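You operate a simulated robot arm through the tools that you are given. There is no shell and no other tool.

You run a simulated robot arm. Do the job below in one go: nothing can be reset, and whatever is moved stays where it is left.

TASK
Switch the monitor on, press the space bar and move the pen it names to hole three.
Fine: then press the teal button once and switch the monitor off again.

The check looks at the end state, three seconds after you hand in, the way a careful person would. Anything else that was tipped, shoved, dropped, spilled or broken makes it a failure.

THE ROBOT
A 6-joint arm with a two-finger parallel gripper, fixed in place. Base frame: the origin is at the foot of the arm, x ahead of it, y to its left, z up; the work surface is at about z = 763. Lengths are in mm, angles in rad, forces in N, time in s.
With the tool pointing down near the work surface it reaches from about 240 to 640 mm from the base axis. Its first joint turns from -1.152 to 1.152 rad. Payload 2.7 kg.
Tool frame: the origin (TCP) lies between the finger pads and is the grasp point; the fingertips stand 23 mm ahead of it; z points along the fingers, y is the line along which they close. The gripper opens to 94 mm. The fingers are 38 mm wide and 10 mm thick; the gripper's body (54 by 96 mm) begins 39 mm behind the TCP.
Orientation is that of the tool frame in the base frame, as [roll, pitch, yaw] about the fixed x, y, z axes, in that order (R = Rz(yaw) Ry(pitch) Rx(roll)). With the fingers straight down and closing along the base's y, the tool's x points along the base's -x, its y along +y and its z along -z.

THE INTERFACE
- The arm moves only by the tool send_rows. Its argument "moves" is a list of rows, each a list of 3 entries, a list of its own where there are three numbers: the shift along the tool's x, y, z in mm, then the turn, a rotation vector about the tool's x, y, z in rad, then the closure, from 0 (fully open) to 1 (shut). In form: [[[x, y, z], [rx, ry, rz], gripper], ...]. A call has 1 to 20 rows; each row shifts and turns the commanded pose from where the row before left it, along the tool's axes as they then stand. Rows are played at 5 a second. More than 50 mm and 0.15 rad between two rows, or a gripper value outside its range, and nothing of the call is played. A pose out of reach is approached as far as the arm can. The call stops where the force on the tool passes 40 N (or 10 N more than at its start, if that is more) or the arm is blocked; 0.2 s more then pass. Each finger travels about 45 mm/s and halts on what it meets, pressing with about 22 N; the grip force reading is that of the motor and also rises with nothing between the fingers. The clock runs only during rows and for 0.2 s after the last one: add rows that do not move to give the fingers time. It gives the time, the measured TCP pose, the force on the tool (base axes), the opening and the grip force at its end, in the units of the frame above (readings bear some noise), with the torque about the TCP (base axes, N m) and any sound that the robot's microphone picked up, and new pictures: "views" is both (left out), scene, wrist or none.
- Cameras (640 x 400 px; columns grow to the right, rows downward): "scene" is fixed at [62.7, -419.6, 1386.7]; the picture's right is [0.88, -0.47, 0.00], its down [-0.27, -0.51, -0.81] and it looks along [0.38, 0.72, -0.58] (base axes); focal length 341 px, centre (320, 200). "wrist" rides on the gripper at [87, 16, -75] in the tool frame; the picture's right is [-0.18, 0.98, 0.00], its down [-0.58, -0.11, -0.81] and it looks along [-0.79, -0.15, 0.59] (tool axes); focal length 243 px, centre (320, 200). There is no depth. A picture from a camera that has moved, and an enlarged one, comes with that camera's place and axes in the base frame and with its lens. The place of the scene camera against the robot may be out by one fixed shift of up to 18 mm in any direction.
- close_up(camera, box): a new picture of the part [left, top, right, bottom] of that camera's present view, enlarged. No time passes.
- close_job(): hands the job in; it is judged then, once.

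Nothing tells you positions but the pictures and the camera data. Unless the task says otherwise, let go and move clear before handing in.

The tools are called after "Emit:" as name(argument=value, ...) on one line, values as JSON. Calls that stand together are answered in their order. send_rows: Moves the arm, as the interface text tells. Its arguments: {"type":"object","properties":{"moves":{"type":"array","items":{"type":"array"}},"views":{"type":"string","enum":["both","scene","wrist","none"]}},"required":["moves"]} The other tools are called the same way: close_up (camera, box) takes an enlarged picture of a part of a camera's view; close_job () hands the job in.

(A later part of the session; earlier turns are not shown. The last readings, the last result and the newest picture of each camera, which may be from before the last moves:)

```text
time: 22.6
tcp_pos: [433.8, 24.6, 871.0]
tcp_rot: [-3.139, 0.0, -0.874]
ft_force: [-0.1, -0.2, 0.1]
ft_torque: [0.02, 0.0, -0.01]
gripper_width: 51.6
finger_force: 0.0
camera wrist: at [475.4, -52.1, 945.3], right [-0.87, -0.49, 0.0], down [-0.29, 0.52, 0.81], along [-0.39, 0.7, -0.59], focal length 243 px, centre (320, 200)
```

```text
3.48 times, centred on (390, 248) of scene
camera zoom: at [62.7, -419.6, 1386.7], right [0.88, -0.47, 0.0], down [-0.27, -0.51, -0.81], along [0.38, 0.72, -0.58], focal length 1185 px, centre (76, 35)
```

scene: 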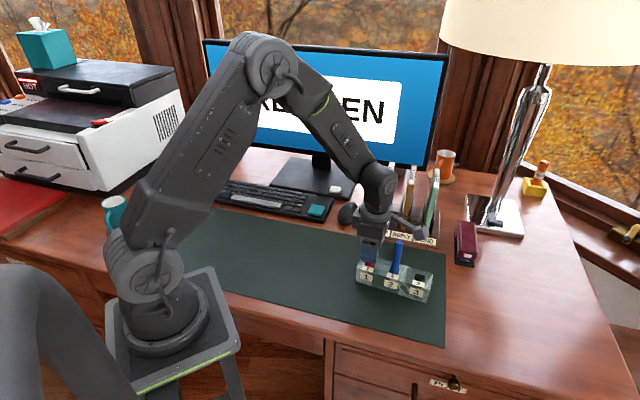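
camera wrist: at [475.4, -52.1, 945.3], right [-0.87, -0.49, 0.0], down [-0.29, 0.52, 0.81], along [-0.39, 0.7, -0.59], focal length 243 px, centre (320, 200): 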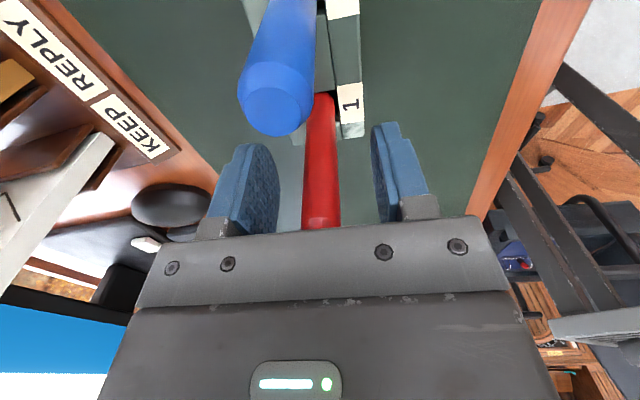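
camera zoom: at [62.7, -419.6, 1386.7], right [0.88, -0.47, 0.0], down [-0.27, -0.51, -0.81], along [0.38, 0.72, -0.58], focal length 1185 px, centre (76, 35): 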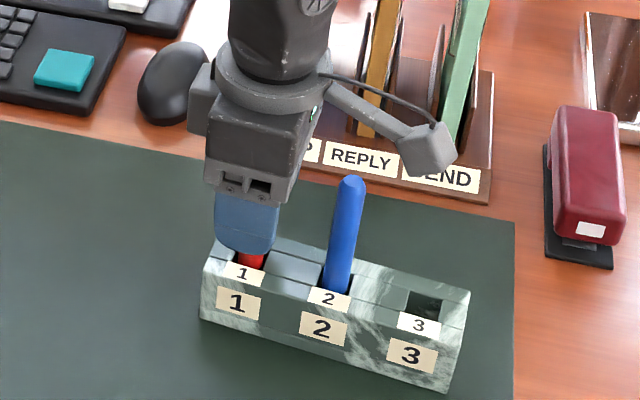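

The pen is centred between the fingers, with the blue pen clear of them. Now I'll close on it.

Emit:
send_rows(moves=[[[0, 0, 0], [0, 0, 0], 0.65], [[0, 0, 0], [0, 0, 0], 0.78], [[0, 0, 0], [0, 0, 0], 0.85], [[0, 0, 0], [0, 0, 0], 1], [[0, 0, 0], [0, 0, 0], 1]])

Emit:
close_up(camera="scene", box=[340, 190, 440, 305])

```text
time: 23.8
tcp_pos: [433.8, 25.9, 871.5]
tcp_rot: [-3.141, -0.001, -0.875]
ft_force: [0.1, 0.4, 0.0]
ft_torque: [0.02, 0.01, -0.01]
gripper_width: 15.6
finger_force: 22.1
camera wrist: at [475.4, -52.1, 945.6], right [-0.87, -0.49, 0.0], down [-0.29, 0.52, 0.81], along [-0.39, 0.7, -0.59], focal length 243 px, centre (320, 200)
```

scene: 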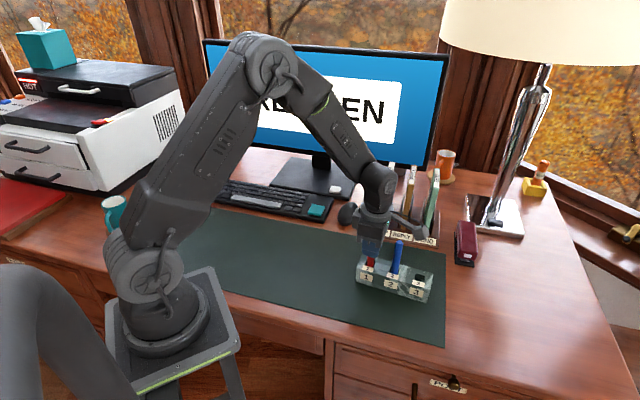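
wrist: 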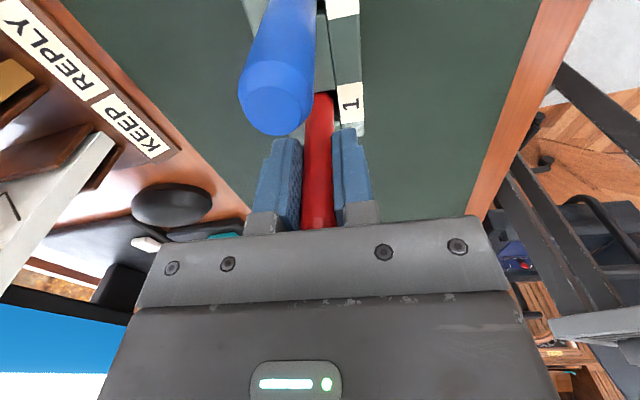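

```text
3.48 times, centred on (390, 248) of scene
camera zoom: at [62.7, -419.6, 1386.7], right [0.88, -0.47, 0.0], down [-0.27, -0.51, -0.81], along [0.38, 0.72, -0.58], focal length 1185 px, centre (76, 35)
```

zoom: 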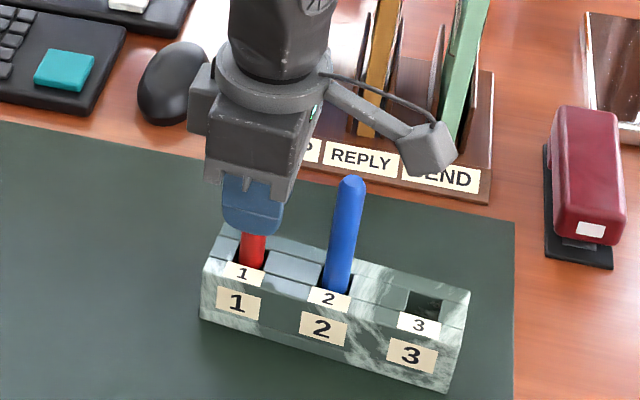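

The pen is gripped at 15.6 mm width with no side load. I'll lift it straight up, high enough to clear the blue pen.

Emit:
send_rows(moves=[[[0, 0, -8], [0, 0, 0], 1], [[0, 0, -12], [0, 0, 0], 1], [[0, 0, -15], [0, 0, 0], 1], [[0, 0, -20], [0, 0, 0], 1], [[0, 0, -30], [0, 0, 0], 1], [[0, 0, -35], [0, 0, 0], 1], [[0, 0, -30], [0, 0, 0], 1], [[0, 0, 0], [0, 0, 0], 1]])

Emit:
close_up(camera="scene", box=[320, 120, 460, 305])

```text
time: 25.6
tcp_pos: [433.6, 24.9, 1020.9]
tcp_rot: [-3.14, 0.0, -0.876]
ft_force: [0.0, -0.5, -0.2]
ft_torque: [-0.03, 0.03, 0.0]
gripper_width: 15.7
finger_force: 22.0
camera wrist: at [476.1, -52.2, 1095.6], right [-0.87, -0.49, 0.0], down [-0.29, 0.52, 0.81], along [-0.39, 0.7, -0.59], focal length 243 px, centre (320, 200)
```

scene: 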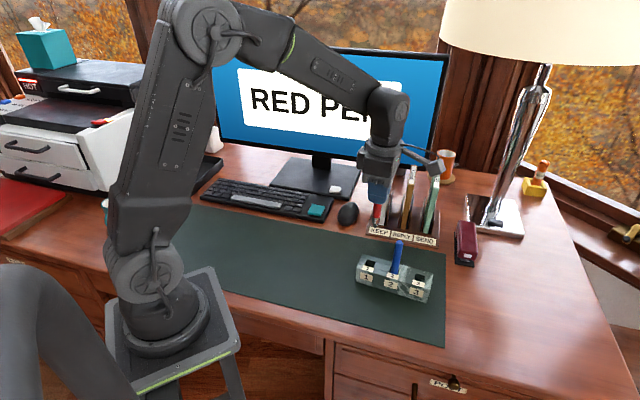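
wrist: 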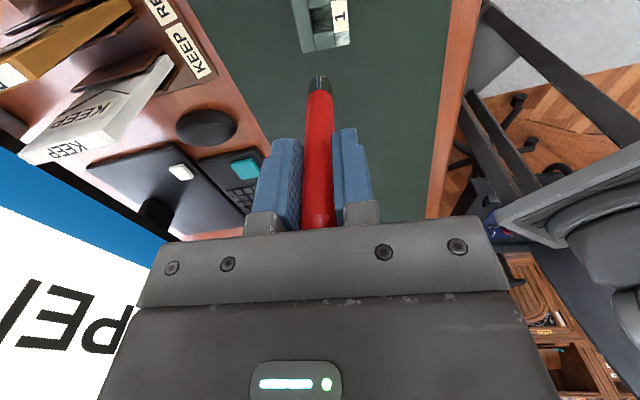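

```text
2.16 times, centred on (390, 212) of scene
camera zoom: at [62.7, -419.6, 1386.7], right [0.88, -0.47, 0.0], down [-0.27, -0.51, -0.81], along [0.38, 0.72, -0.58], focal length 736 px, centre (169, 173)
```

zoom: 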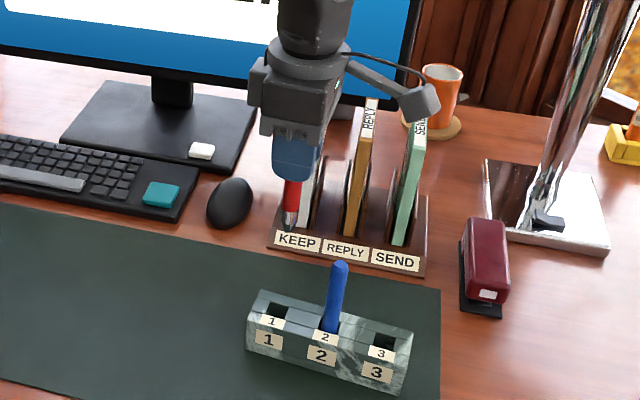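

The pen came out cleanly and shows a dark tapered nib. I'll measure where the nib sits relative to the tool axis.

Emit:
close_up(camera="wrist", box=[280, 60, 360, 160])

Emit:
close_up(camera="wrist", box=[270, 0, 370, 100])

```text
4.00 times, centred on (320, 110) of wrist
camera zoom: at [476.1, -52.2, 1095.6], right [-0.87, -0.49, 0.0], down [-0.29, 0.52, 0.81], along [-0.39, 0.7, -0.59], focal length 970 px, centre (320, 560)
```

zoom: 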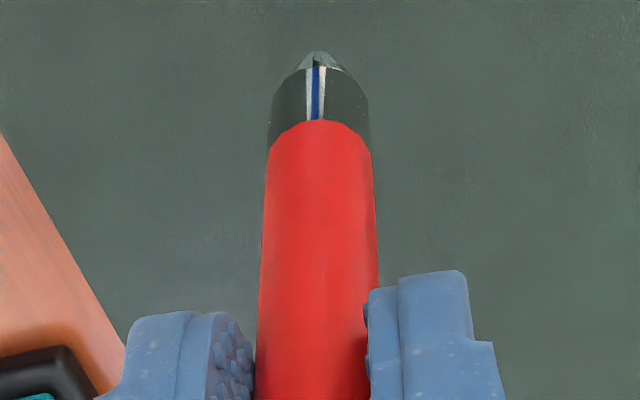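

```text
4.00 times, centred on (320, 50) of wrist
camera zoom: at [476.1, -52.2, 1095.6], right [-0.87, -0.49, 0.0], down [-0.29, 0.52, 0.81], along [-0.39, 0.7, -0.59], focal length 970 px, centre (320, 800)
```

zoom: 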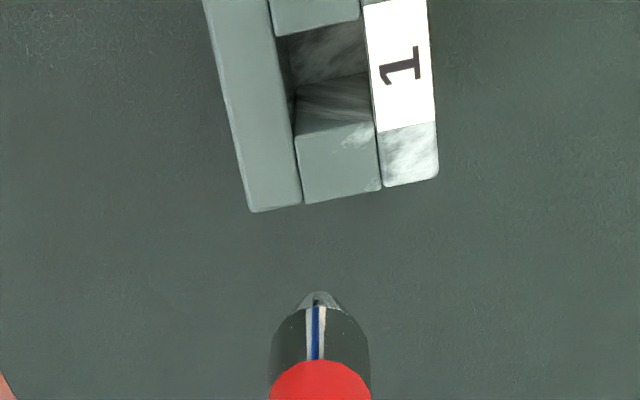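

The pen hangs vertically on the tool axis, with its nib about 105 mm below the TCP. From hole 1's centre the move to hole 3 is about +117 mm along tool x and +1.8 mm along y. I'll go there at this height and check from above.

Emit:
send_rows(moves=[[[29, 0.6, 0], [0, 0, 0], 1], [[29, 0.6, 0], [0, 0, 0], 1], [[29, 0.6, 0], [0, 0, 0], 1], [[29, 0, 0], [0, 0, 0], 1], [[0, 0, 0], [0, 0, 0], 1], [[0, 0, 0], [0, 0, 0], 1]])

Emit:
close_up(camera="wrist", box=[270, 0, 370, 100])

Emit:
close_up(camera="scene", box=[350, 150, 470, 305])

```text
time: 27.0
tcp_pos: [507.1, -65.5, 1021.8]
tcp_rot: [-3.139, -0.002, -0.873]
ft_force: [-0.5, -0.5, -1.3]
ft_torque: [-0.01, -0.01, -0.01]
gripper_width: 15.7
finger_force: 22.0
camera wrist: at [548.7, -142.7, 1095.7], right [-0.87, -0.49, 0.0], down [-0.29, 0.52, 0.81], along [-0.39, 0.7, -0.59], focal length 243 px, centre (320, 200)
```

scene: 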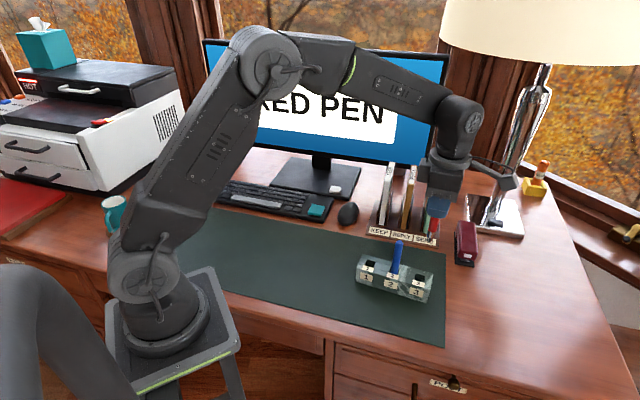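
wrist: 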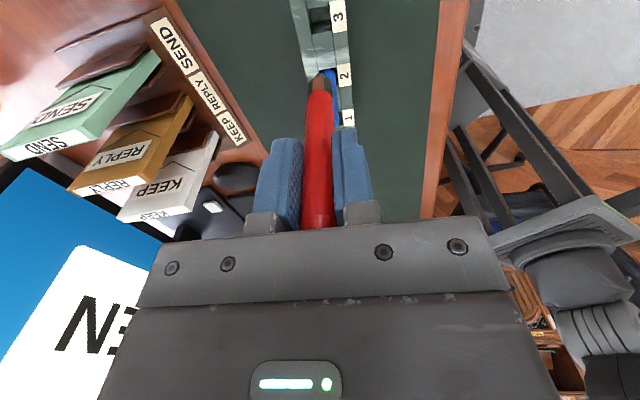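

```text
4.00 times, centred on (320, 50) of wrist
camera zoom: at [548.7, -142.7, 1095.7], right [-0.87, -0.49, 0.0], down [-0.29, 0.52, 0.81], along [-0.39, 0.7, -0.59], focal length 970 px, centre (320, 800)
```

zoom: 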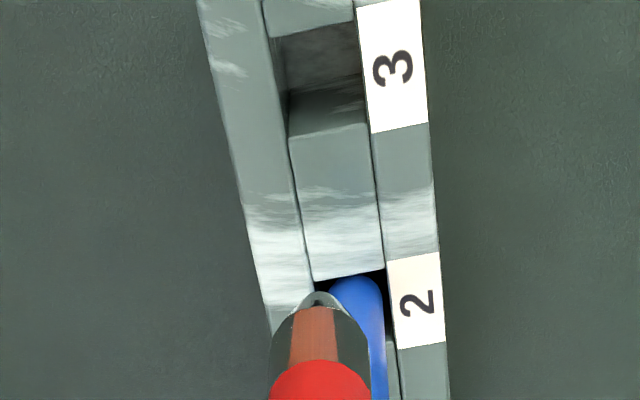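

```text
2.58 times, centred on (410, 228) of scene
camera zoom: at [62.7, -419.7, 1386.7], right [0.88, -0.47, 0.0], down [-0.27, -0.51, -0.81], along [0.38, 0.72, -0.58], focal length 879 px, centre (88, 129)
```

zoom: 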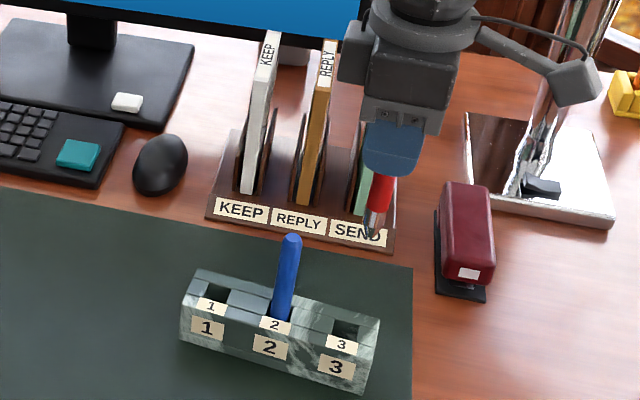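

Hole 3's centre now lies at tool offset (0.2, 0.2) mm. I'll check the row direction against the scene camera, using the pen's vertical line and the hole.

Emit:
close_up(camera="scene", box=[385, 195, 465, 295])

```text
4.00 times, centred on (425, 245) of scene
camera zoom: at [62.7, -419.7, 1386.7], right [0.88, -0.47, 0.0], down [-0.27, -0.51, -0.81], along [0.38, 0.72, -0.58], focal length 1362 px, centre (-100, 20)
```

zoom: 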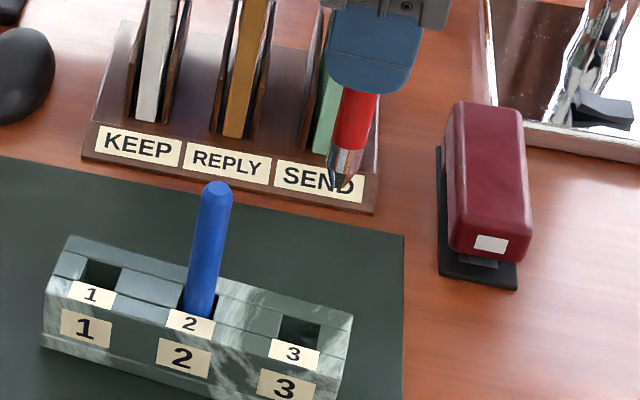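

Emit:
close_up(camera="scene", box=[440, 205, 490, 250])

Emit:
close_up(camera="scene", box=[455, 210, 485, 245])

Emit:
close_up(camera="scene", box=[400, 200, 450, 300])

```text
8.89 times, centred on (465, 228) of scene
camera zoom: at [62.7, -419.7, 1386.7], right [0.88, -0.47, 0.0], down [-0.27, -0.51, -0.81], along [0.38, 0.72, -0.58], focal length 3027 px, centre (-969, -44)
```

zoom: 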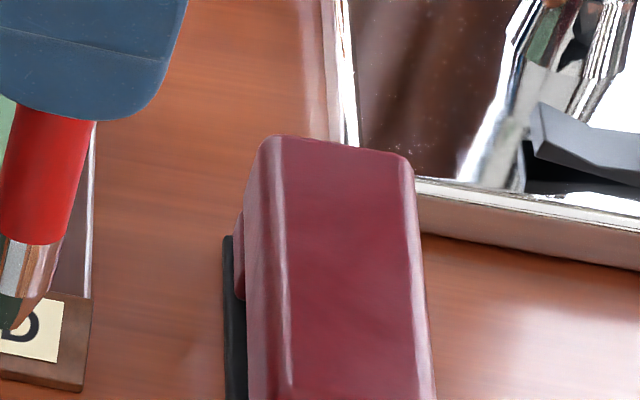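

```text
11.43 times, centred on (470, 228) of scene
camera zoom: at [62.7, -419.7, 1386.7], right [0.88, -0.47, 0.0], down [-0.27, -0.51, -0.81], along [0.38, 0.72, -0.58], focal length 3892 px, centre (-1394, -114)
```

zoom: 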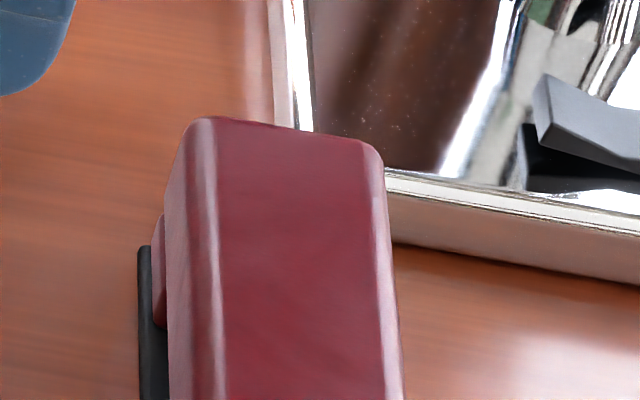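

```text
4.00 times, centred on (425, 250) of scene
camera zoom: at [62.7, -419.7, 1386.7], right [0.88, -0.47, 0.0], down [-0.27, -0.51, -0.81], along [0.38, 0.72, -0.58], focal length 1362 px, centre (-100, 0)
```

zoom: 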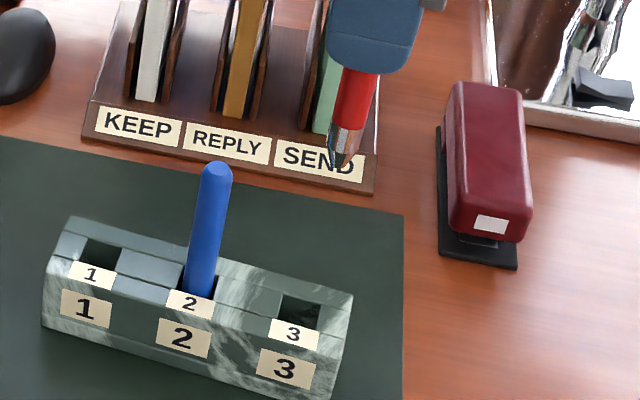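

Emit:
close_up(camera="scene", box=[408, 214, 456, 244])

Emit:
close_up(camera="scene", box=[396, 262, 444, 292])

```text
13.33 times, centred on (432, 229) of scene
camera zoom: at [62.7, -419.7, 1386.7], right [0.88, -0.47, 0.0], down [-0.27, -0.51, -0.81], along [0.38, 0.72, -0.58], focal length 4541 px, centre (-1173, -187)
```

zoom: 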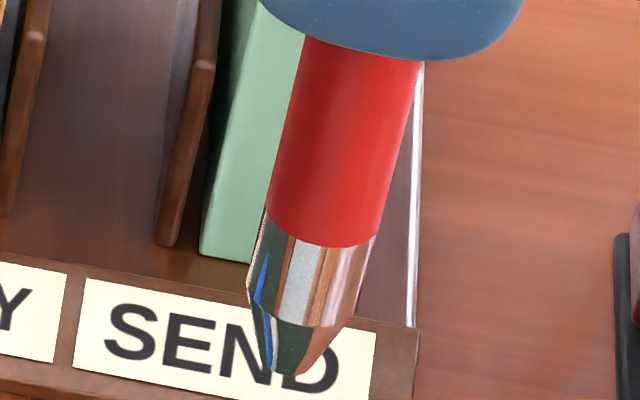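

```text
13.33 times, centred on (420, 277) of scene
camera zoom: at [62.7, -419.7, 1386.7], right [0.88, -0.47, 0.0], down [-0.27, -0.51, -0.81], along [0.38, 0.72, -0.58], focal length 4541 px, centre (-1013, -827)
```

zoom: 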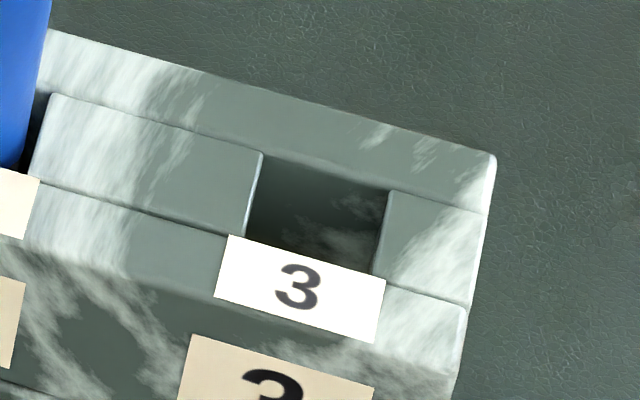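

The scene view puts the pen about 1 mm too far along +x, within the hole's ±2.5 mm slack. I'll correct 1 mm and lower until the nib is about 10 mm above the block.

Emit:
send_rows(moves=[[[-1, 0.2, 25], [0, 0, 0], 1], [[0, 0, 30], [0, 0, 0], 1], [[0, 0, 25], [0, 0, 0], 1], [[0, 0, 13], [0, 0, 0], 1], [[0, 0, 0], [0, 0, 0], 1]])

Emit:
close_up(camera="scene", box=[388, 250, 452, 290])

Emit:
close_up(camera="wrist", box=[260, 20, 380, 95])

```text
time: 28.2
tcp_pos: [505.7, -65.4, 927.5]
tcp_rot: [-3.139, -0.001, -0.875]
ft_force: [0.3, 0.6, 0.1]
ft_torque: [-0.03, -0.03, 0.0]
gripper_width: 15.7
finger_force: 22.1
camera wrist: at [547.7, -141.7, 1002.5], right [-0.87, -0.49, 0.0], down [-0.29, 0.52, 0.81], along [-0.39, 0.7, -0.59], focal length 243 px, centre (320, 200)
```

scene: 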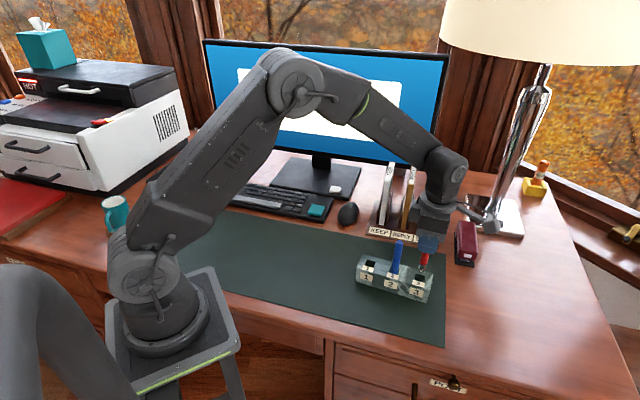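
wrist: 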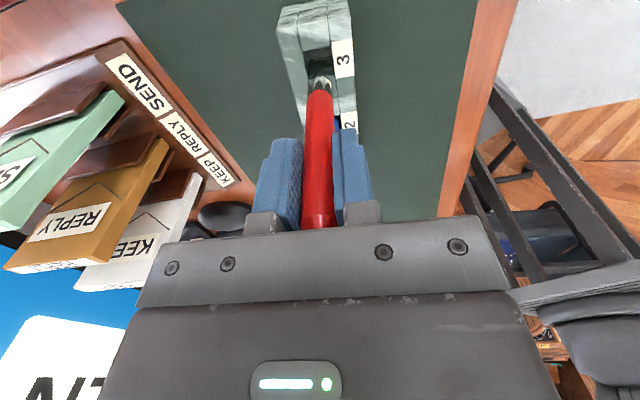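

```text
10.00 times, centred on (420, 270) of scene
camera zoom: at [62.7, -419.6, 1386.7], right [0.88, -0.47, 0.0], down [-0.27, -0.51, -0.81], along [0.38, 0.72, -0.58], focal length 3406 px, centre (-680, -500)
```

zoom: 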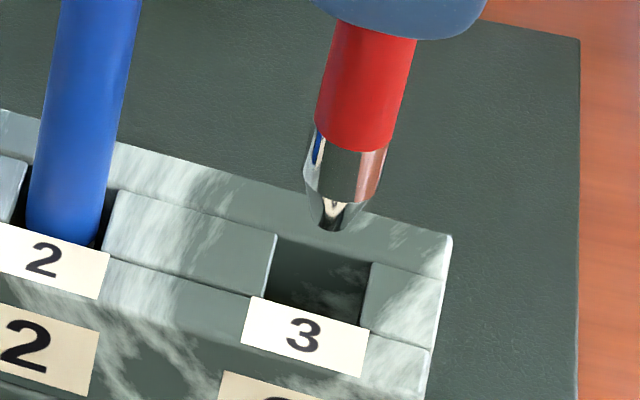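

```text
5.33 times, centred on (320, 58) of wrist
camera zoom: at [547.7, -141.7, 1002.5], right [-0.87, -0.49, 0.0], down [-0.29, 0.52, 0.81], along [-0.39, 0.7, -0.59], focal length 1294 px, centre (320, 960)
```

zoom: 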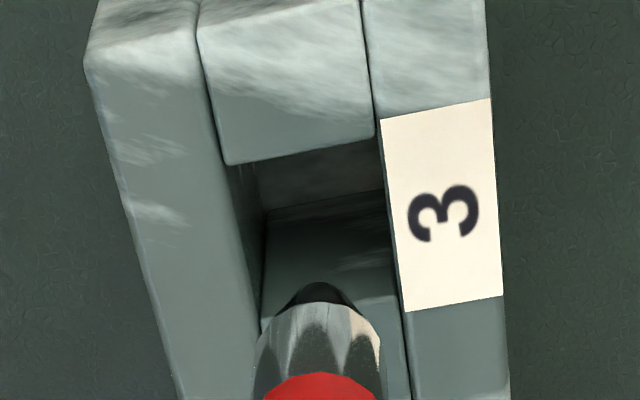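

The nib is right above hole 3. I'll lower in small steps while watching the force.

Emit:
send_rows(moves=[[[-0.4, -0.2, 6], [0, 0, 0], 1], [[0, 0, 6], [0, 0, 0], 1], [[0, 0, 5], [0, 0, 0], 1], [[0, 0, 5], [0, 0, 0], 1]], views="scene")

Emit:
close_up(camera="scene", box=[388, 250, 452, 290])

Emit:
close_up(camera="wrist", box=[260, 40, 380, 115])

```text
time: 29.2
tcp_pos: [506.4, -64.6, 905.9]
tcp_rot: [-3.141, -0.001, -0.875]
ft_force: [-0.1, 0.1, 0.0]
ft_torque: [-0.02, 0.02, 0.01]
gripper_width: 15.9
finger_force: 22.2
```

scene: 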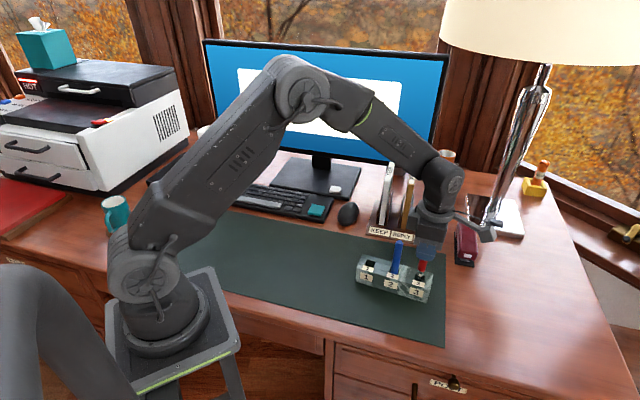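

```text
10.00 times, centred on (420, 270) of scene
camera zoom: at [62.7, -419.6, 1386.7], right [0.88, -0.47, 0.0], down [-0.27, -0.51, -0.81], along [0.38, 0.72, -0.58], focal length 3406 px, centre (-680, -500)
```

zoom: 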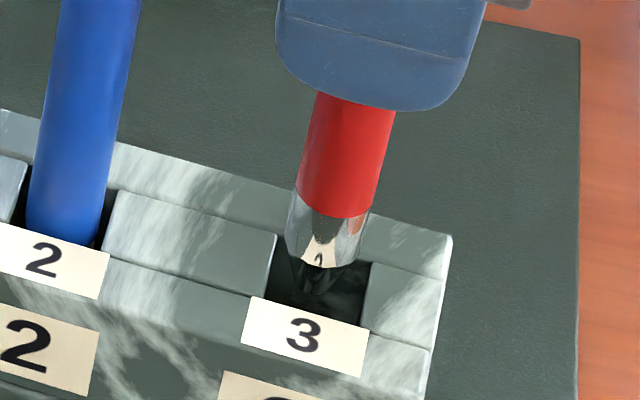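

```text
5.33 times, centred on (320, 78) of wrist
camera zoom: at [547.8, -140.9, 980.9], right [-0.87, -0.49, 0.0], down [-0.29, 0.52, 0.81], along [-0.39, 0.7, -0.59], focal length 1294 px, centre (320, 853)
```

zoom: 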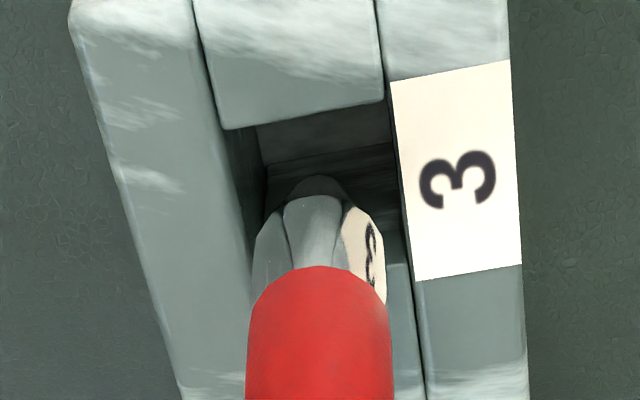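

The nib has entered the hole with no force. I'll nudge +0.6/+0.5 mm to centre it better and keep lowering gently.

Emit:
send_rows(moves=[[[0.6, 0.5, 3], [0, 0, 0], 1], [[0, 0, 4], [0, 0, 0], 1], [[0, 0, 4], [0, 0, 0], 1]], views="scene")

Emit:
close_up(camera="scene", box=[388, 250, 452, 290])

Emit:
close_up(camera="wrist", box=[260, 40, 380, 115])

```text
time: 30.0
tcp_pos: [506.4, -64.9, 895.2]
tcp_rot: [-3.14, 0.0, -0.874]
ft_force: [-0.1, 0.1, -1.1]
ft_torque: [-0.02, 0.03, 0.0]
gripper_width: 15.7
finger_force: 22.0
```

scene: 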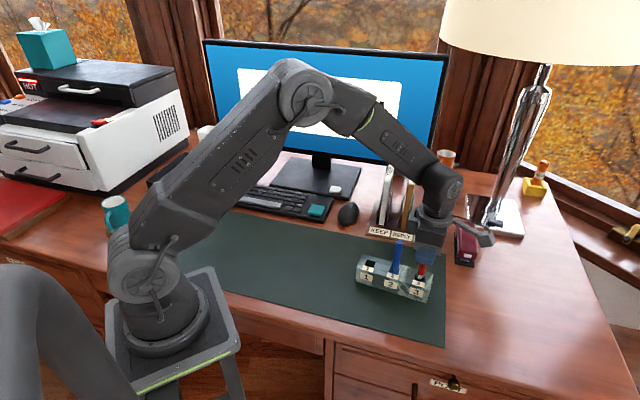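

```text
10.00 times, centred on (420, 270) of scene
camera zoom: at [62.7, -419.6, 1386.7], right [0.88, -0.47, 0.0], down [-0.27, -0.51, -0.81], along [0.38, 0.72, -0.58], focal length 3406 px, centre (-680, -500)
```

zoom: 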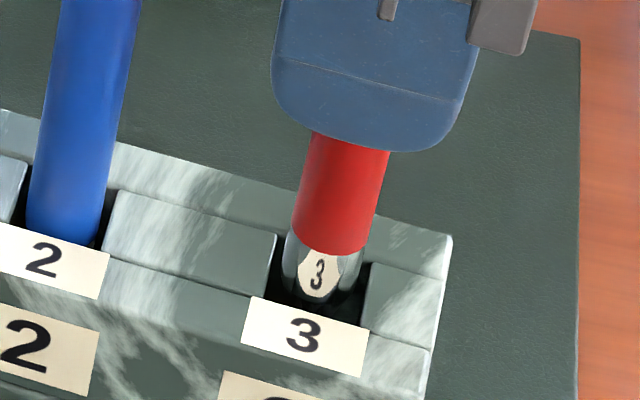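

```text
5.33 times, centred on (320, 78) of wrist
camera zoom: at [548.1, -141.9, 969.7], right [-0.87, -0.49, 0.0], down [-0.29, 0.52, 0.81], along [-0.39, 0.7, -0.59], focal length 1294 px, centre (320, 853)
```

zoom: 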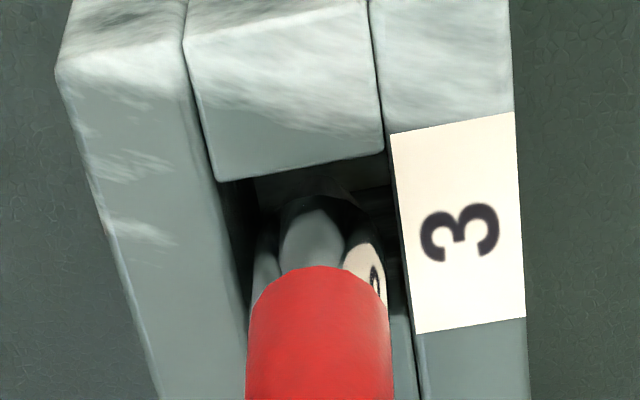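

The pen is going in freely. I'll continue down to about 2 mm above the seated height.

Emit:
send_rows(moves=[[[0, 0, 5], [0, 0, 0], 1], [[0, 0, 5], [0, 0, 0], 1], [[0, 0, 5], [0, 0, 0], 1], [[0, 0, 4], [0, 0, 0], 1], [[0, 0, 3], [0, 0, 0], 1]], views="scene")

Emit:
close_up(camera="scene", box=[388, 250, 452, 290])

Emit:
close_up(camera="wrist", box=[260, 40, 380, 115])

```text
time: 31.2
tcp_pos: [505.4, -63.1, 872.9]
tcp_rot: [-3.141, 0.0, -0.876]
ft_force: [-0.2, -0.4, 0.0]
ft_torque: [-0.02, -0.01, -0.01]
gripper_width: 15.8
finger_force: 21.8
```

scene: 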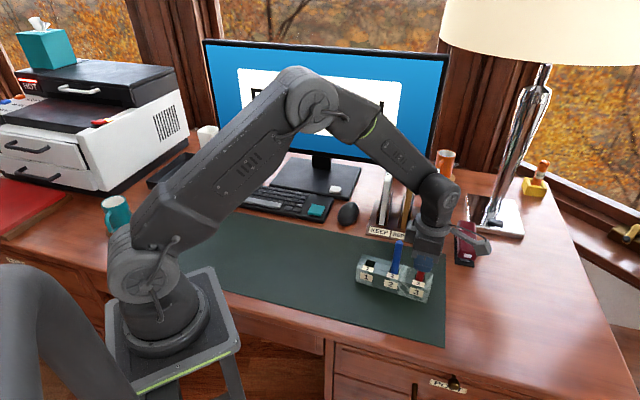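

```text
10.00 times, centred on (420, 270) of scene
camera zoom: at [62.7, -419.6, 1386.7], right [0.88, -0.47, 0.0], down [-0.27, -0.51, -0.81], along [0.38, 0.72, -0.58], focal length 3406 px, centre (-680, -500)
```

zoom: 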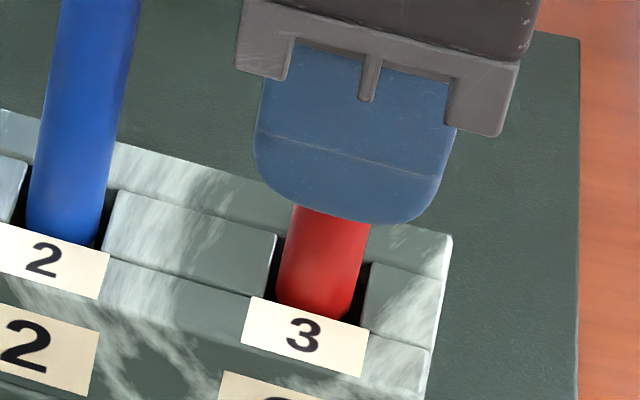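

```text
5.33 times, centred on (320, 78) of wrist
camera zoom: at [547.9, -142.0, 947.6], right [-0.87, -0.49, 0.0], down [-0.29, 0.52, 0.81], along [-0.39, 0.7, -0.59], focal length 1294 px, centre (320, 853)
```

zoom: 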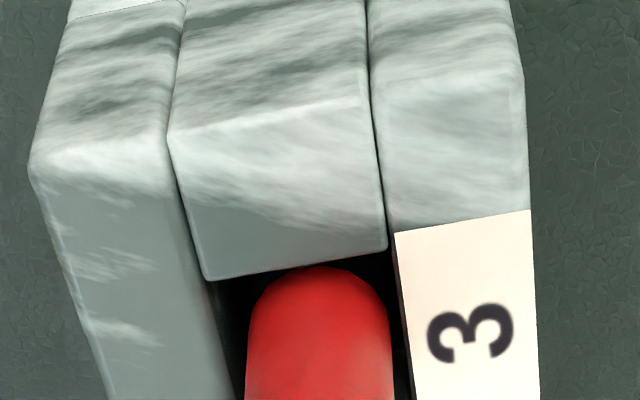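

The pen is in the hole with gaps on all sides. Now small steps until it touches the floor.

Emit:
send_rows(moves=[[[0, 0, 0.8], [0, 0, 0], 1], [[0, 0, 0.7], [0, 0, 0], 1]], views="none")

```text
time: 31.8
tcp_pos: [506.0, -64.6, 871.0]
tcp_rot: [-3.139, 0.001, -0.876]
ft_force: [-1.4, 0.2, 3.2]
ft_torque: [0.02, 0.11, 0.0]
gripper_width: 15.8
finger_force: 21.7
```

A force of 3 N shows the pen is seated on the hole's floor. I'll open the fingers gradually and check it stays upright.

Emit:
send_rows(moves=[[[0, 0, 0], [0, 0, 0], 0.8], [[0, 0, 0], [0, 0, 0], 0.7], [[0, 0, 0], [0, 0, 0], 0.55], [[0, 0, 0], [0, 0, 0], 0.45], [[0, 0, 0], [0, 0, 0], 0.45]])

Emit:
close_up(camera="wrist", box=[240, 60, 400, 240])

```text
time: 33.0
tcp_pos: [506.1, -63.1, 872.3]
tcp_rot: [-3.14, 0.001, -0.875]
ft_force: [0.5, -0.1, -0.4]
ft_torque: [0.04, 0.0, 0.01]
gripper_width: 51.6
finger_force: 0.1
camera wrist: at [548.0, -141.8, 946.2], right [-0.87, -0.49, 0.0], down [-0.29, 0.52, 0.81], along [-0.39, 0.7, -0.59], focal length 243 px, centre (320, 200)
```

scene: 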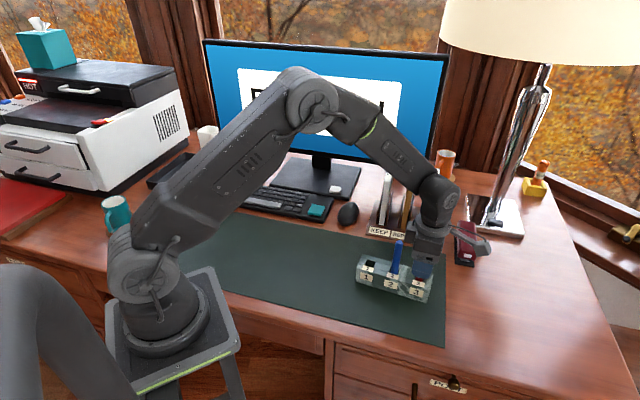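
wrist: 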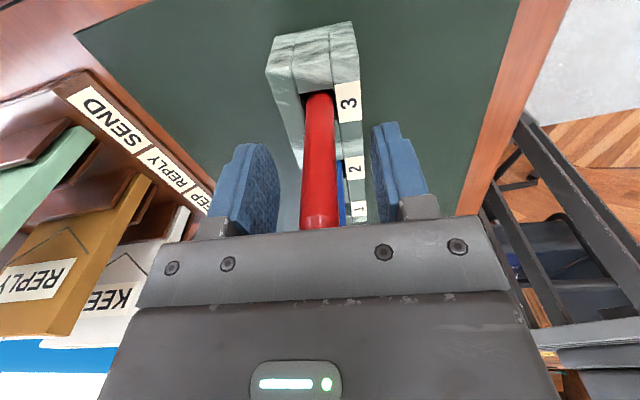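

```text
2.22 times, centred on (320, 150) of wrist
camera zoom: at [548.0, -141.8, 946.2], right [-0.87, -0.49, 0.0], down [-0.29, 0.52, 0.81], along [-0.39, 0.7, -0.59], focal length 539 px, centre (320, 311)
```

zoom: 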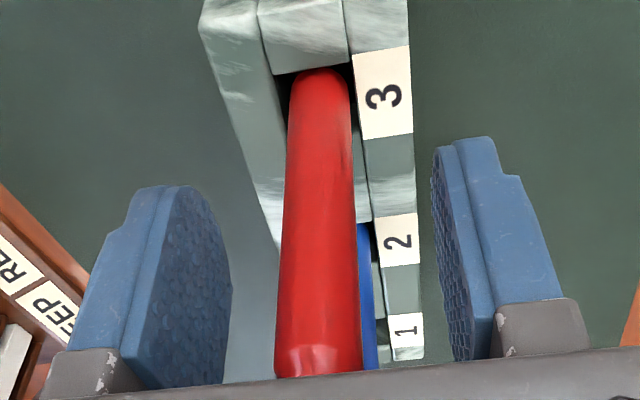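

The pen stands by itself and both fingers are clear of it. I'll rise straight up.

Emit:
send_rows(moves=[[[0, 0, -10], [0, 0, 0], 0.45], [[0, 0, -25], [0, 0, 0], 0.45], [[0, 0, -35], [0, 0, 0], 0.45], [[0, 0, -40], [0, 0, 0], 0.45], [[0, 0, -40], [0, 0, 0], 0.45]])

Emit:
close_up(camera="scene", box=[340, 210, 450, 305])

```text
time: 34.2
tcp_pos: [505.5, -64.8, 1021.4]
tcp_rot: [-3.14, 0.001, -0.876]
ft_force: [-0.8, 0.9, 0.2]
ft_torque: [0.01, 0.01, 0.02]
gripper_width: 51.7
finger_force: 0.0
camera wrist: at [548.1, -142.7, 1096.1], right [-0.87, -0.49, 0.0], down [-0.29, 0.52, 0.81], along [-0.39, 0.7, -0.59], focal length 243 px, centre (320, 200)
```

scene: 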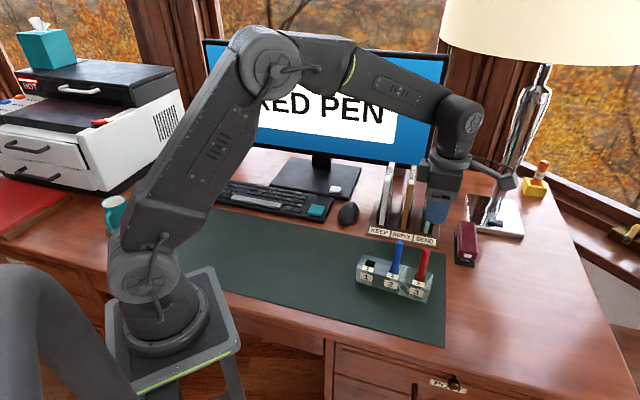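
wrist: 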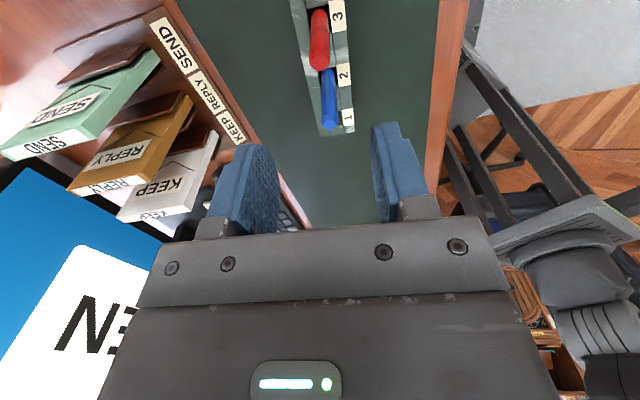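

```text
4.21 times, centred on (395, 258) of scene
camera zoom: at [62.7, -419.6, 1386.7], right [0.88, -0.47, 0.0], down [-0.27, -0.51, -0.81], along [0.38, 0.72, -0.58], focal length 1434 px, centre (4, -42)
```

zoom: 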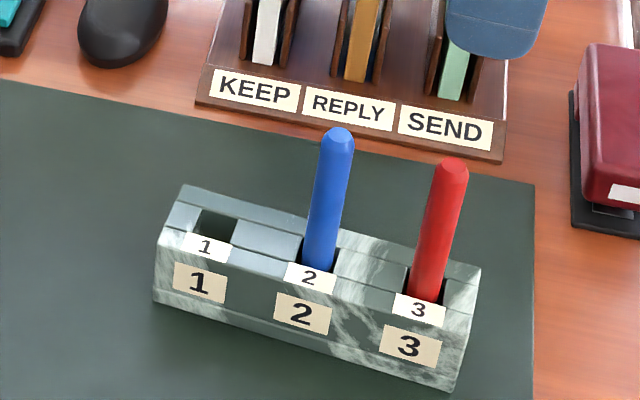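

The red pen is in hole three, and the blue pen and block are where they were. Next I'll close the fingers, align with the keyboard and go above the teal button at about (431, 302).

Emit:
send_rows(moves=[[[0, 0, 0], [0, 0, -0.089], 0.45], [[-34.7, -22.9, 0], [0, 0, 0], 0.6], [[-34.7, -22.9, 0], [0, 0, 0], 0.8], [[-34.7, -22.9, 0], [0, 0, 0], 1], [[-34.7, -22.9, 0], [0, 0, 0], 1], [[-34.7, -22.9, 0], [0, 0, 0], 1], [[-34.7, -22.9, 0], [0, 0, 0], 1], [[-34.7, -22.9, 0], [0, 0, 0], 1], [[-34.7, -22.9, 0], [0, 0, 0], 1], [[-34.7, -22.9, 0], [0, 0, 0], 1], [[0, 0, 45], [0, 0, 0], 1], [[0, 0, 45], [0, 0, 0], 1], [[0, 0, 0], [0, 0, 0], 1]])

Emit:
close_up(camera="wrist", box=[240, 0, 400, 140])

```text
time: 37.0
tcp_pos: [429.9, 303.3, 931.7]
tcp_rot: [-3.141, 0.0, -0.786]
ft_force: [0.2, 0.0, -0.3]
ft_torque: [0.0, -0.01, 0.02]
gripper_width: 0.0
finger_force: 22.1
camera wrist: at [479.5, 229.4, 1006.4], right [-0.83, -0.56, 0.0], down [-0.34, 0.49, 0.81], along [-0.45, 0.67, -0.59], focal length 243 px, centre (320, 200)
```

scene: 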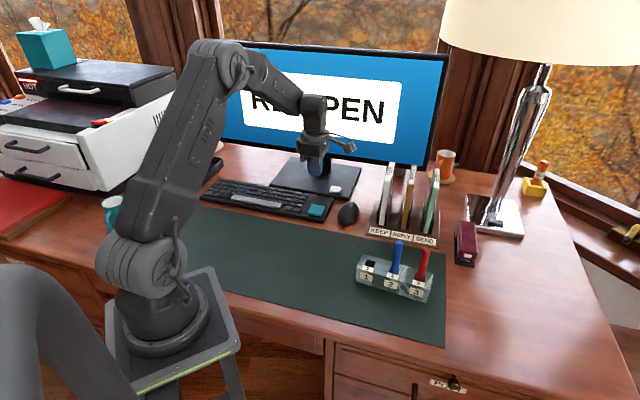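
wrist: 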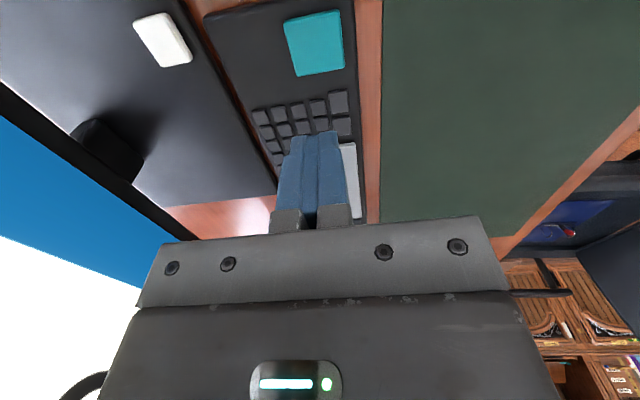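

```text
2.86 times, centred on (320, 70) of wrist
camera zoom: at [479.5, 229.4, 1006.4], right [-0.83, -0.56, 0.0], down [-0.34, 0.49, 0.81], along [-0.45, 0.67, -0.59], focal length 693 px, centre (320, 571)
```

zoom: 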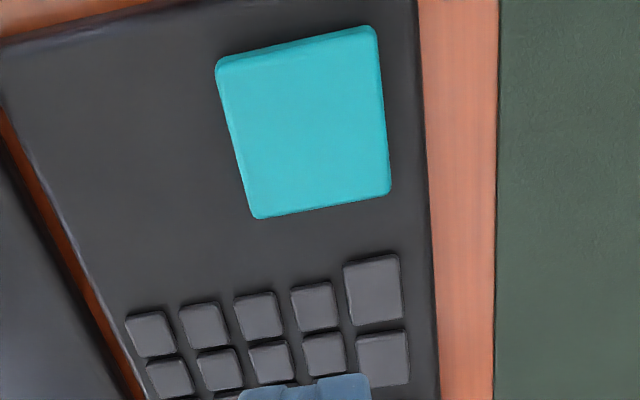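

The teal button's centre is at tool offset (+3.2, -2.6) mm. I'll correct for that and go down to just above it.

Emit:
send_rows(moves=[[[3.2, -2.6, 30], [0, 0, 0], 1], [[0, 0, 35], [0, 0, 0], 1], [[0, 0, 30], [0, 0, 0], 1], [[0, 0, 15], [0, 0, 0], 1], [[0, 0, 4], [0, 0, 0], 1]])

Emit:
close_up(camera="scene", box=[260, 150, 380, 225])

```text
time: 38.2
tcp_pos: [435.3, 303.8, 817.8]
tcp_rot: [-3.14, 0.0, -0.783]
ft_force: [-0.3, 0.6, 0.5]
ft_torque: [0.01, 0.01, 0.0]
gripper_width: 0.2
finger_force: 21.8
camera wrist: at [484.0, 229.3, 891.5], right [-0.83, -0.56, 0.0], down [-0.34, 0.49, 0.81], along [-0.45, 0.67, -0.59], focal length 243 px, centre (320, 200)
```

scene: 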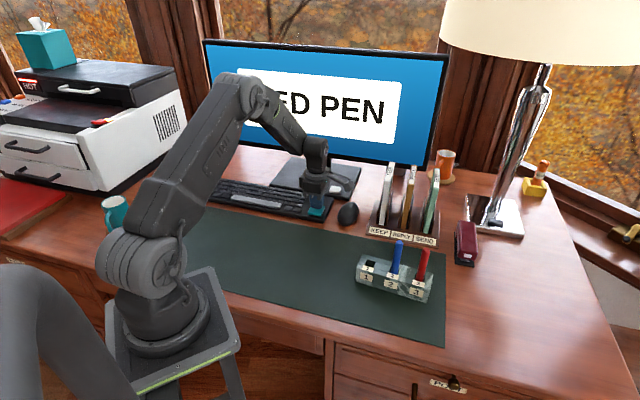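
wrist: 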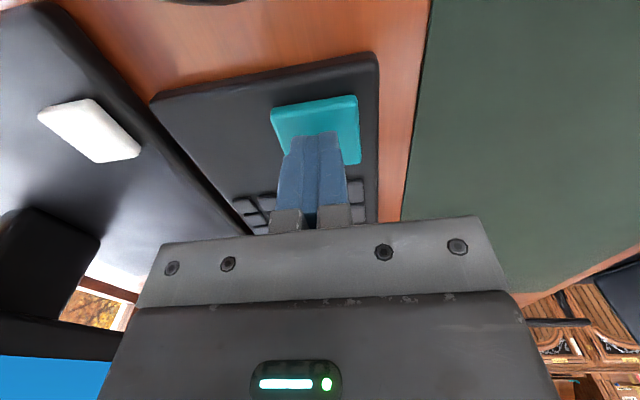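

```text
5.33 times, centred on (320, 188) of scene
camera zoom: at [62.7, -419.6, 1386.7], right [0.88, -0.47, 0.0], down [-0.27, -0.51, -0.81], along [0.38, 0.72, -0.58], focal length 1816 px, centre (320, 267)
```

zoom: 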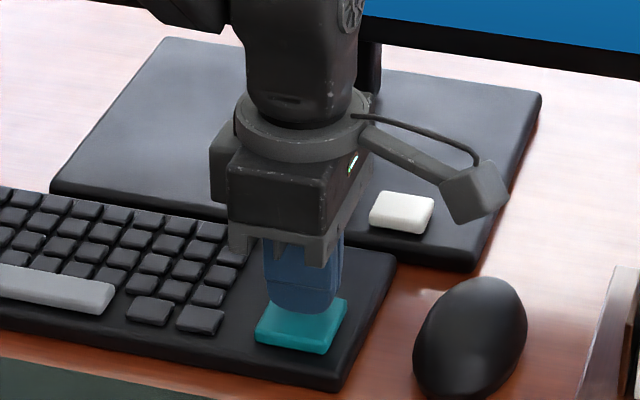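

The tip hovers about 9 mm above the teal button. I'll press once, in small steps.

Emit:
send_rows(moves=[[[0, 0, 4], [0, 0, 0], 1], [[0, 0, 2], [0, 0, 0], 1], [[0, 0, 2], [0, 0, 0], 1]], views="none")

```text
time: 39.0
tcp_pos: [435.0, 302.6, 808.5]
tcp_rot: [-3.139, 0.0, -0.786]
ft_force: [0.2, 0.4, 1.0]
ft_torque: [0.0, -0.02, 0.02]
gripper_width: 0.0
finger_force: 21.5
```

Emit:
send_rows(moves=[[[0, 0, 1.5], [0, 0, 0], 1], [[0, 0, 1], [0, 0, 0], 1]], views="none")

```text
time: 39.6
tcp_pos: [434.8, 301.7, 805.4]
tcp_rot: [-3.141, 0.001, -0.785]
ft_force: [-0.1, -0.9, 1.6]
ft_torque: [0.0, 0.01, -0.01]
gripper_width: 0.0
finger_force: 22.2
heard: click
```

I heard one click, so the teal button has been pressed once. I'll rise straight up and look.

Emit:
send_rows(moves=[[[0, 0, -10], [0, 0, 0], 1], [[0, 0, -30], [0, 0, 0], 1], [[0, 0, -40], [0, 0, 0], 1], [[0, 0, -45], [0, 0, 0], 1]])

Emit:
close_up(camera="scene", box=[190, 30, 460, 230])

```text
time: 40.6
tcp_pos: [434.1, 302.1, 933.2]
tcp_rot: [3.139, 0.0, -0.786]
ft_force: [0.2, 0.6, 0.1]
ft_torque: [0.02, 0.02, 0.0]
gripper_width: 0.0
finger_force: 22.1
camera wrist: at [483.8, 228.0, 1008.0], right [-0.83, -0.56, 0.0], down [-0.33, 0.49, 0.81], along [-0.45, 0.67, -0.59], focal length 243 px, centre (320, 200)
```

scene: 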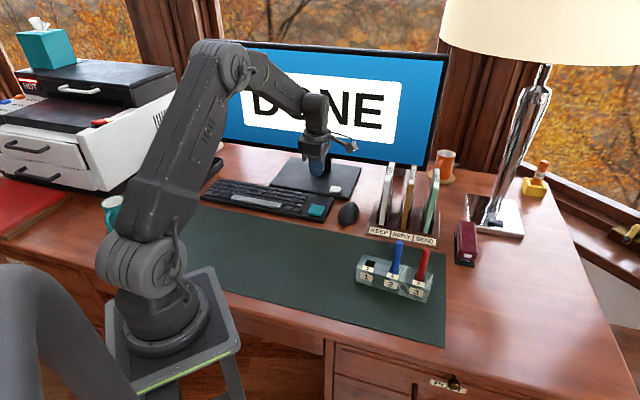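
wrist: 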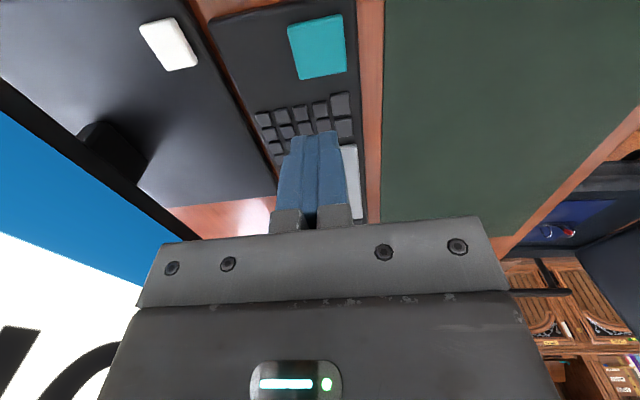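

```text
2.00 times, centred on (325, 130) of scene
camera zoom: at [62.7, -419.7, 1386.7], right [0.88, -0.47, 0.0], down [-0.27, -0.51, -0.81], along [0.38, 0.72, -0.58], focal length 681 px, centre (310, 340)
```

zoom: 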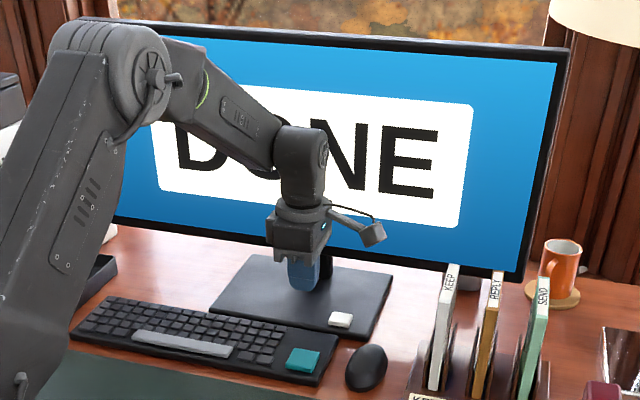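

The screen shows DONE. Last, I'll turn the tool back toward the monitor, tilt it as before and hover above the white button.

Emit:
send_rows(moves=[[[0, 0, 0], [0, 0, 0.14625], 1], [[0, 0, 0], [0, 0, 0.14625], 1], [[0, 0, 0], [0, 0, 0.14625], 1], [[0, 0, 0], [0, 0, 0.14625], 1], [[0, 0, 0], [0, 0, 0.14625], 1], [[0, 0, 0], [0, 0, 0.14625], 1], [[0, 0, 0], [0, 0, 0.14625], 1], [[0, 0, 0], [0, 0, 0.14625], 1], [[0, 0, 0], [0, 0, 0.14625], 1], [[0, 0, 0], [0, 0, 0.14625], 1], [[0, 0, 0], [0, 0, 0.14625], 1], [[0, 0, 0], [0, 0, 0.14625], 1], [[0, 0, 0], [0, -0.1, 0], 1], [[0, 0, 0], [0, -0.1, 0], 1], [[-24.6, 0, 29.7], [0, 0, 0], 1], [[-24.6, 0, 29.7], [0, 0, 0], 1], [[-24.6, 0, 29.7], [0, 0, 0], 1], [[-24.6, 0, 29.7], [0, 0, 0], 1], [[0, 0, 0], [0, 0, 0], 1]])

Emit:
close_up(camera="wrist", box=[240, 50, 400, 150])

```text
time: 44.6
tcp_pos: [535.1, 369.7, 834.2]
tcp_rot: [-3.141, 0.202, -2.54]
ft_force: [0.1, 0.6, -0.2]
ft_torque: [0.01, 0.02, 0.03]
gripper_width: 0.0
finger_force: 22.0
camera wrist: at [442.5, 326.7, 890.7], right [-0.41, 0.91, 0.04], down [0.4, 0.14, 0.91], along [0.82, 0.38, -0.42], focal length 243 px, centre (320, 200)
```

scene: 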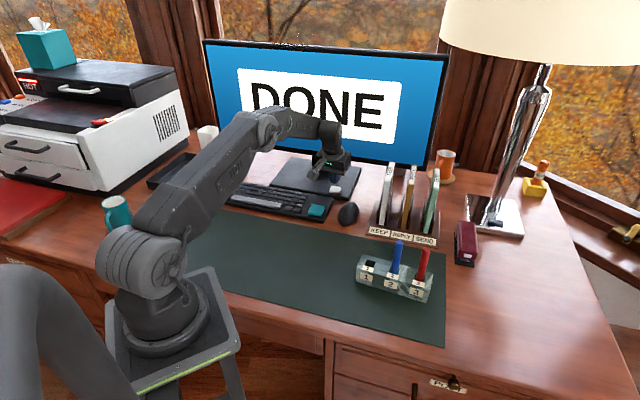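
wrist: 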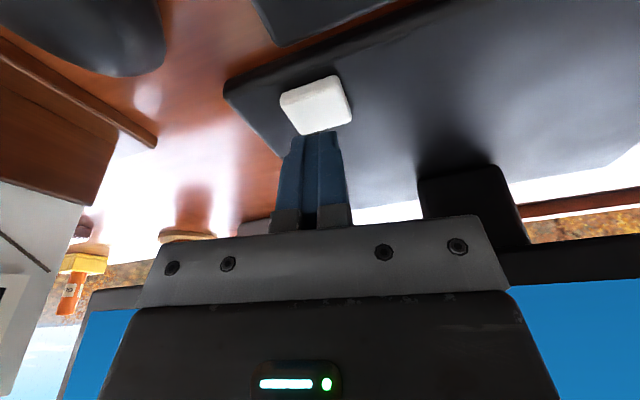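

```text
4.00 times, centred on (320, 100) of wrist
camera zoom: at [442.5, 326.7, 890.7], right [-0.41, 0.91, 0.04], down [0.4, 0.14, 0.91], along [0.82, 0.38, -0.42], focal length 970 px, centre (320, 600)
```

zoom: 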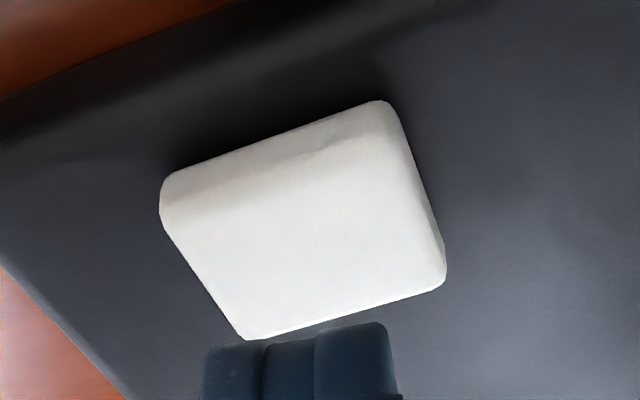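

The pose is nearly the same as for the first press. I'll go straight down to just above the button.

Emit:
send_rows(moves=[[[1.2, -0.6, 5.9], [0, 0, 0], 1], [[1.2, 0, 5.9], [0, 0, 0], 1], [[1.2, 0, 5.9], [0, 0, 0], 1], [[0.4, 0, 2], [0, 0, 0], 1]], views="none")

```text
time: 45.6
tcp_pos: [534.8, 369.5, 815.4]
tcp_rot: [3.141, 0.201, -2.541]
ft_force: [-0.8, 0.3, -0.2]
ft_torque: [-0.02, -0.01, 0.02]
gripper_width: 0.0
finger_force: 22.3
```

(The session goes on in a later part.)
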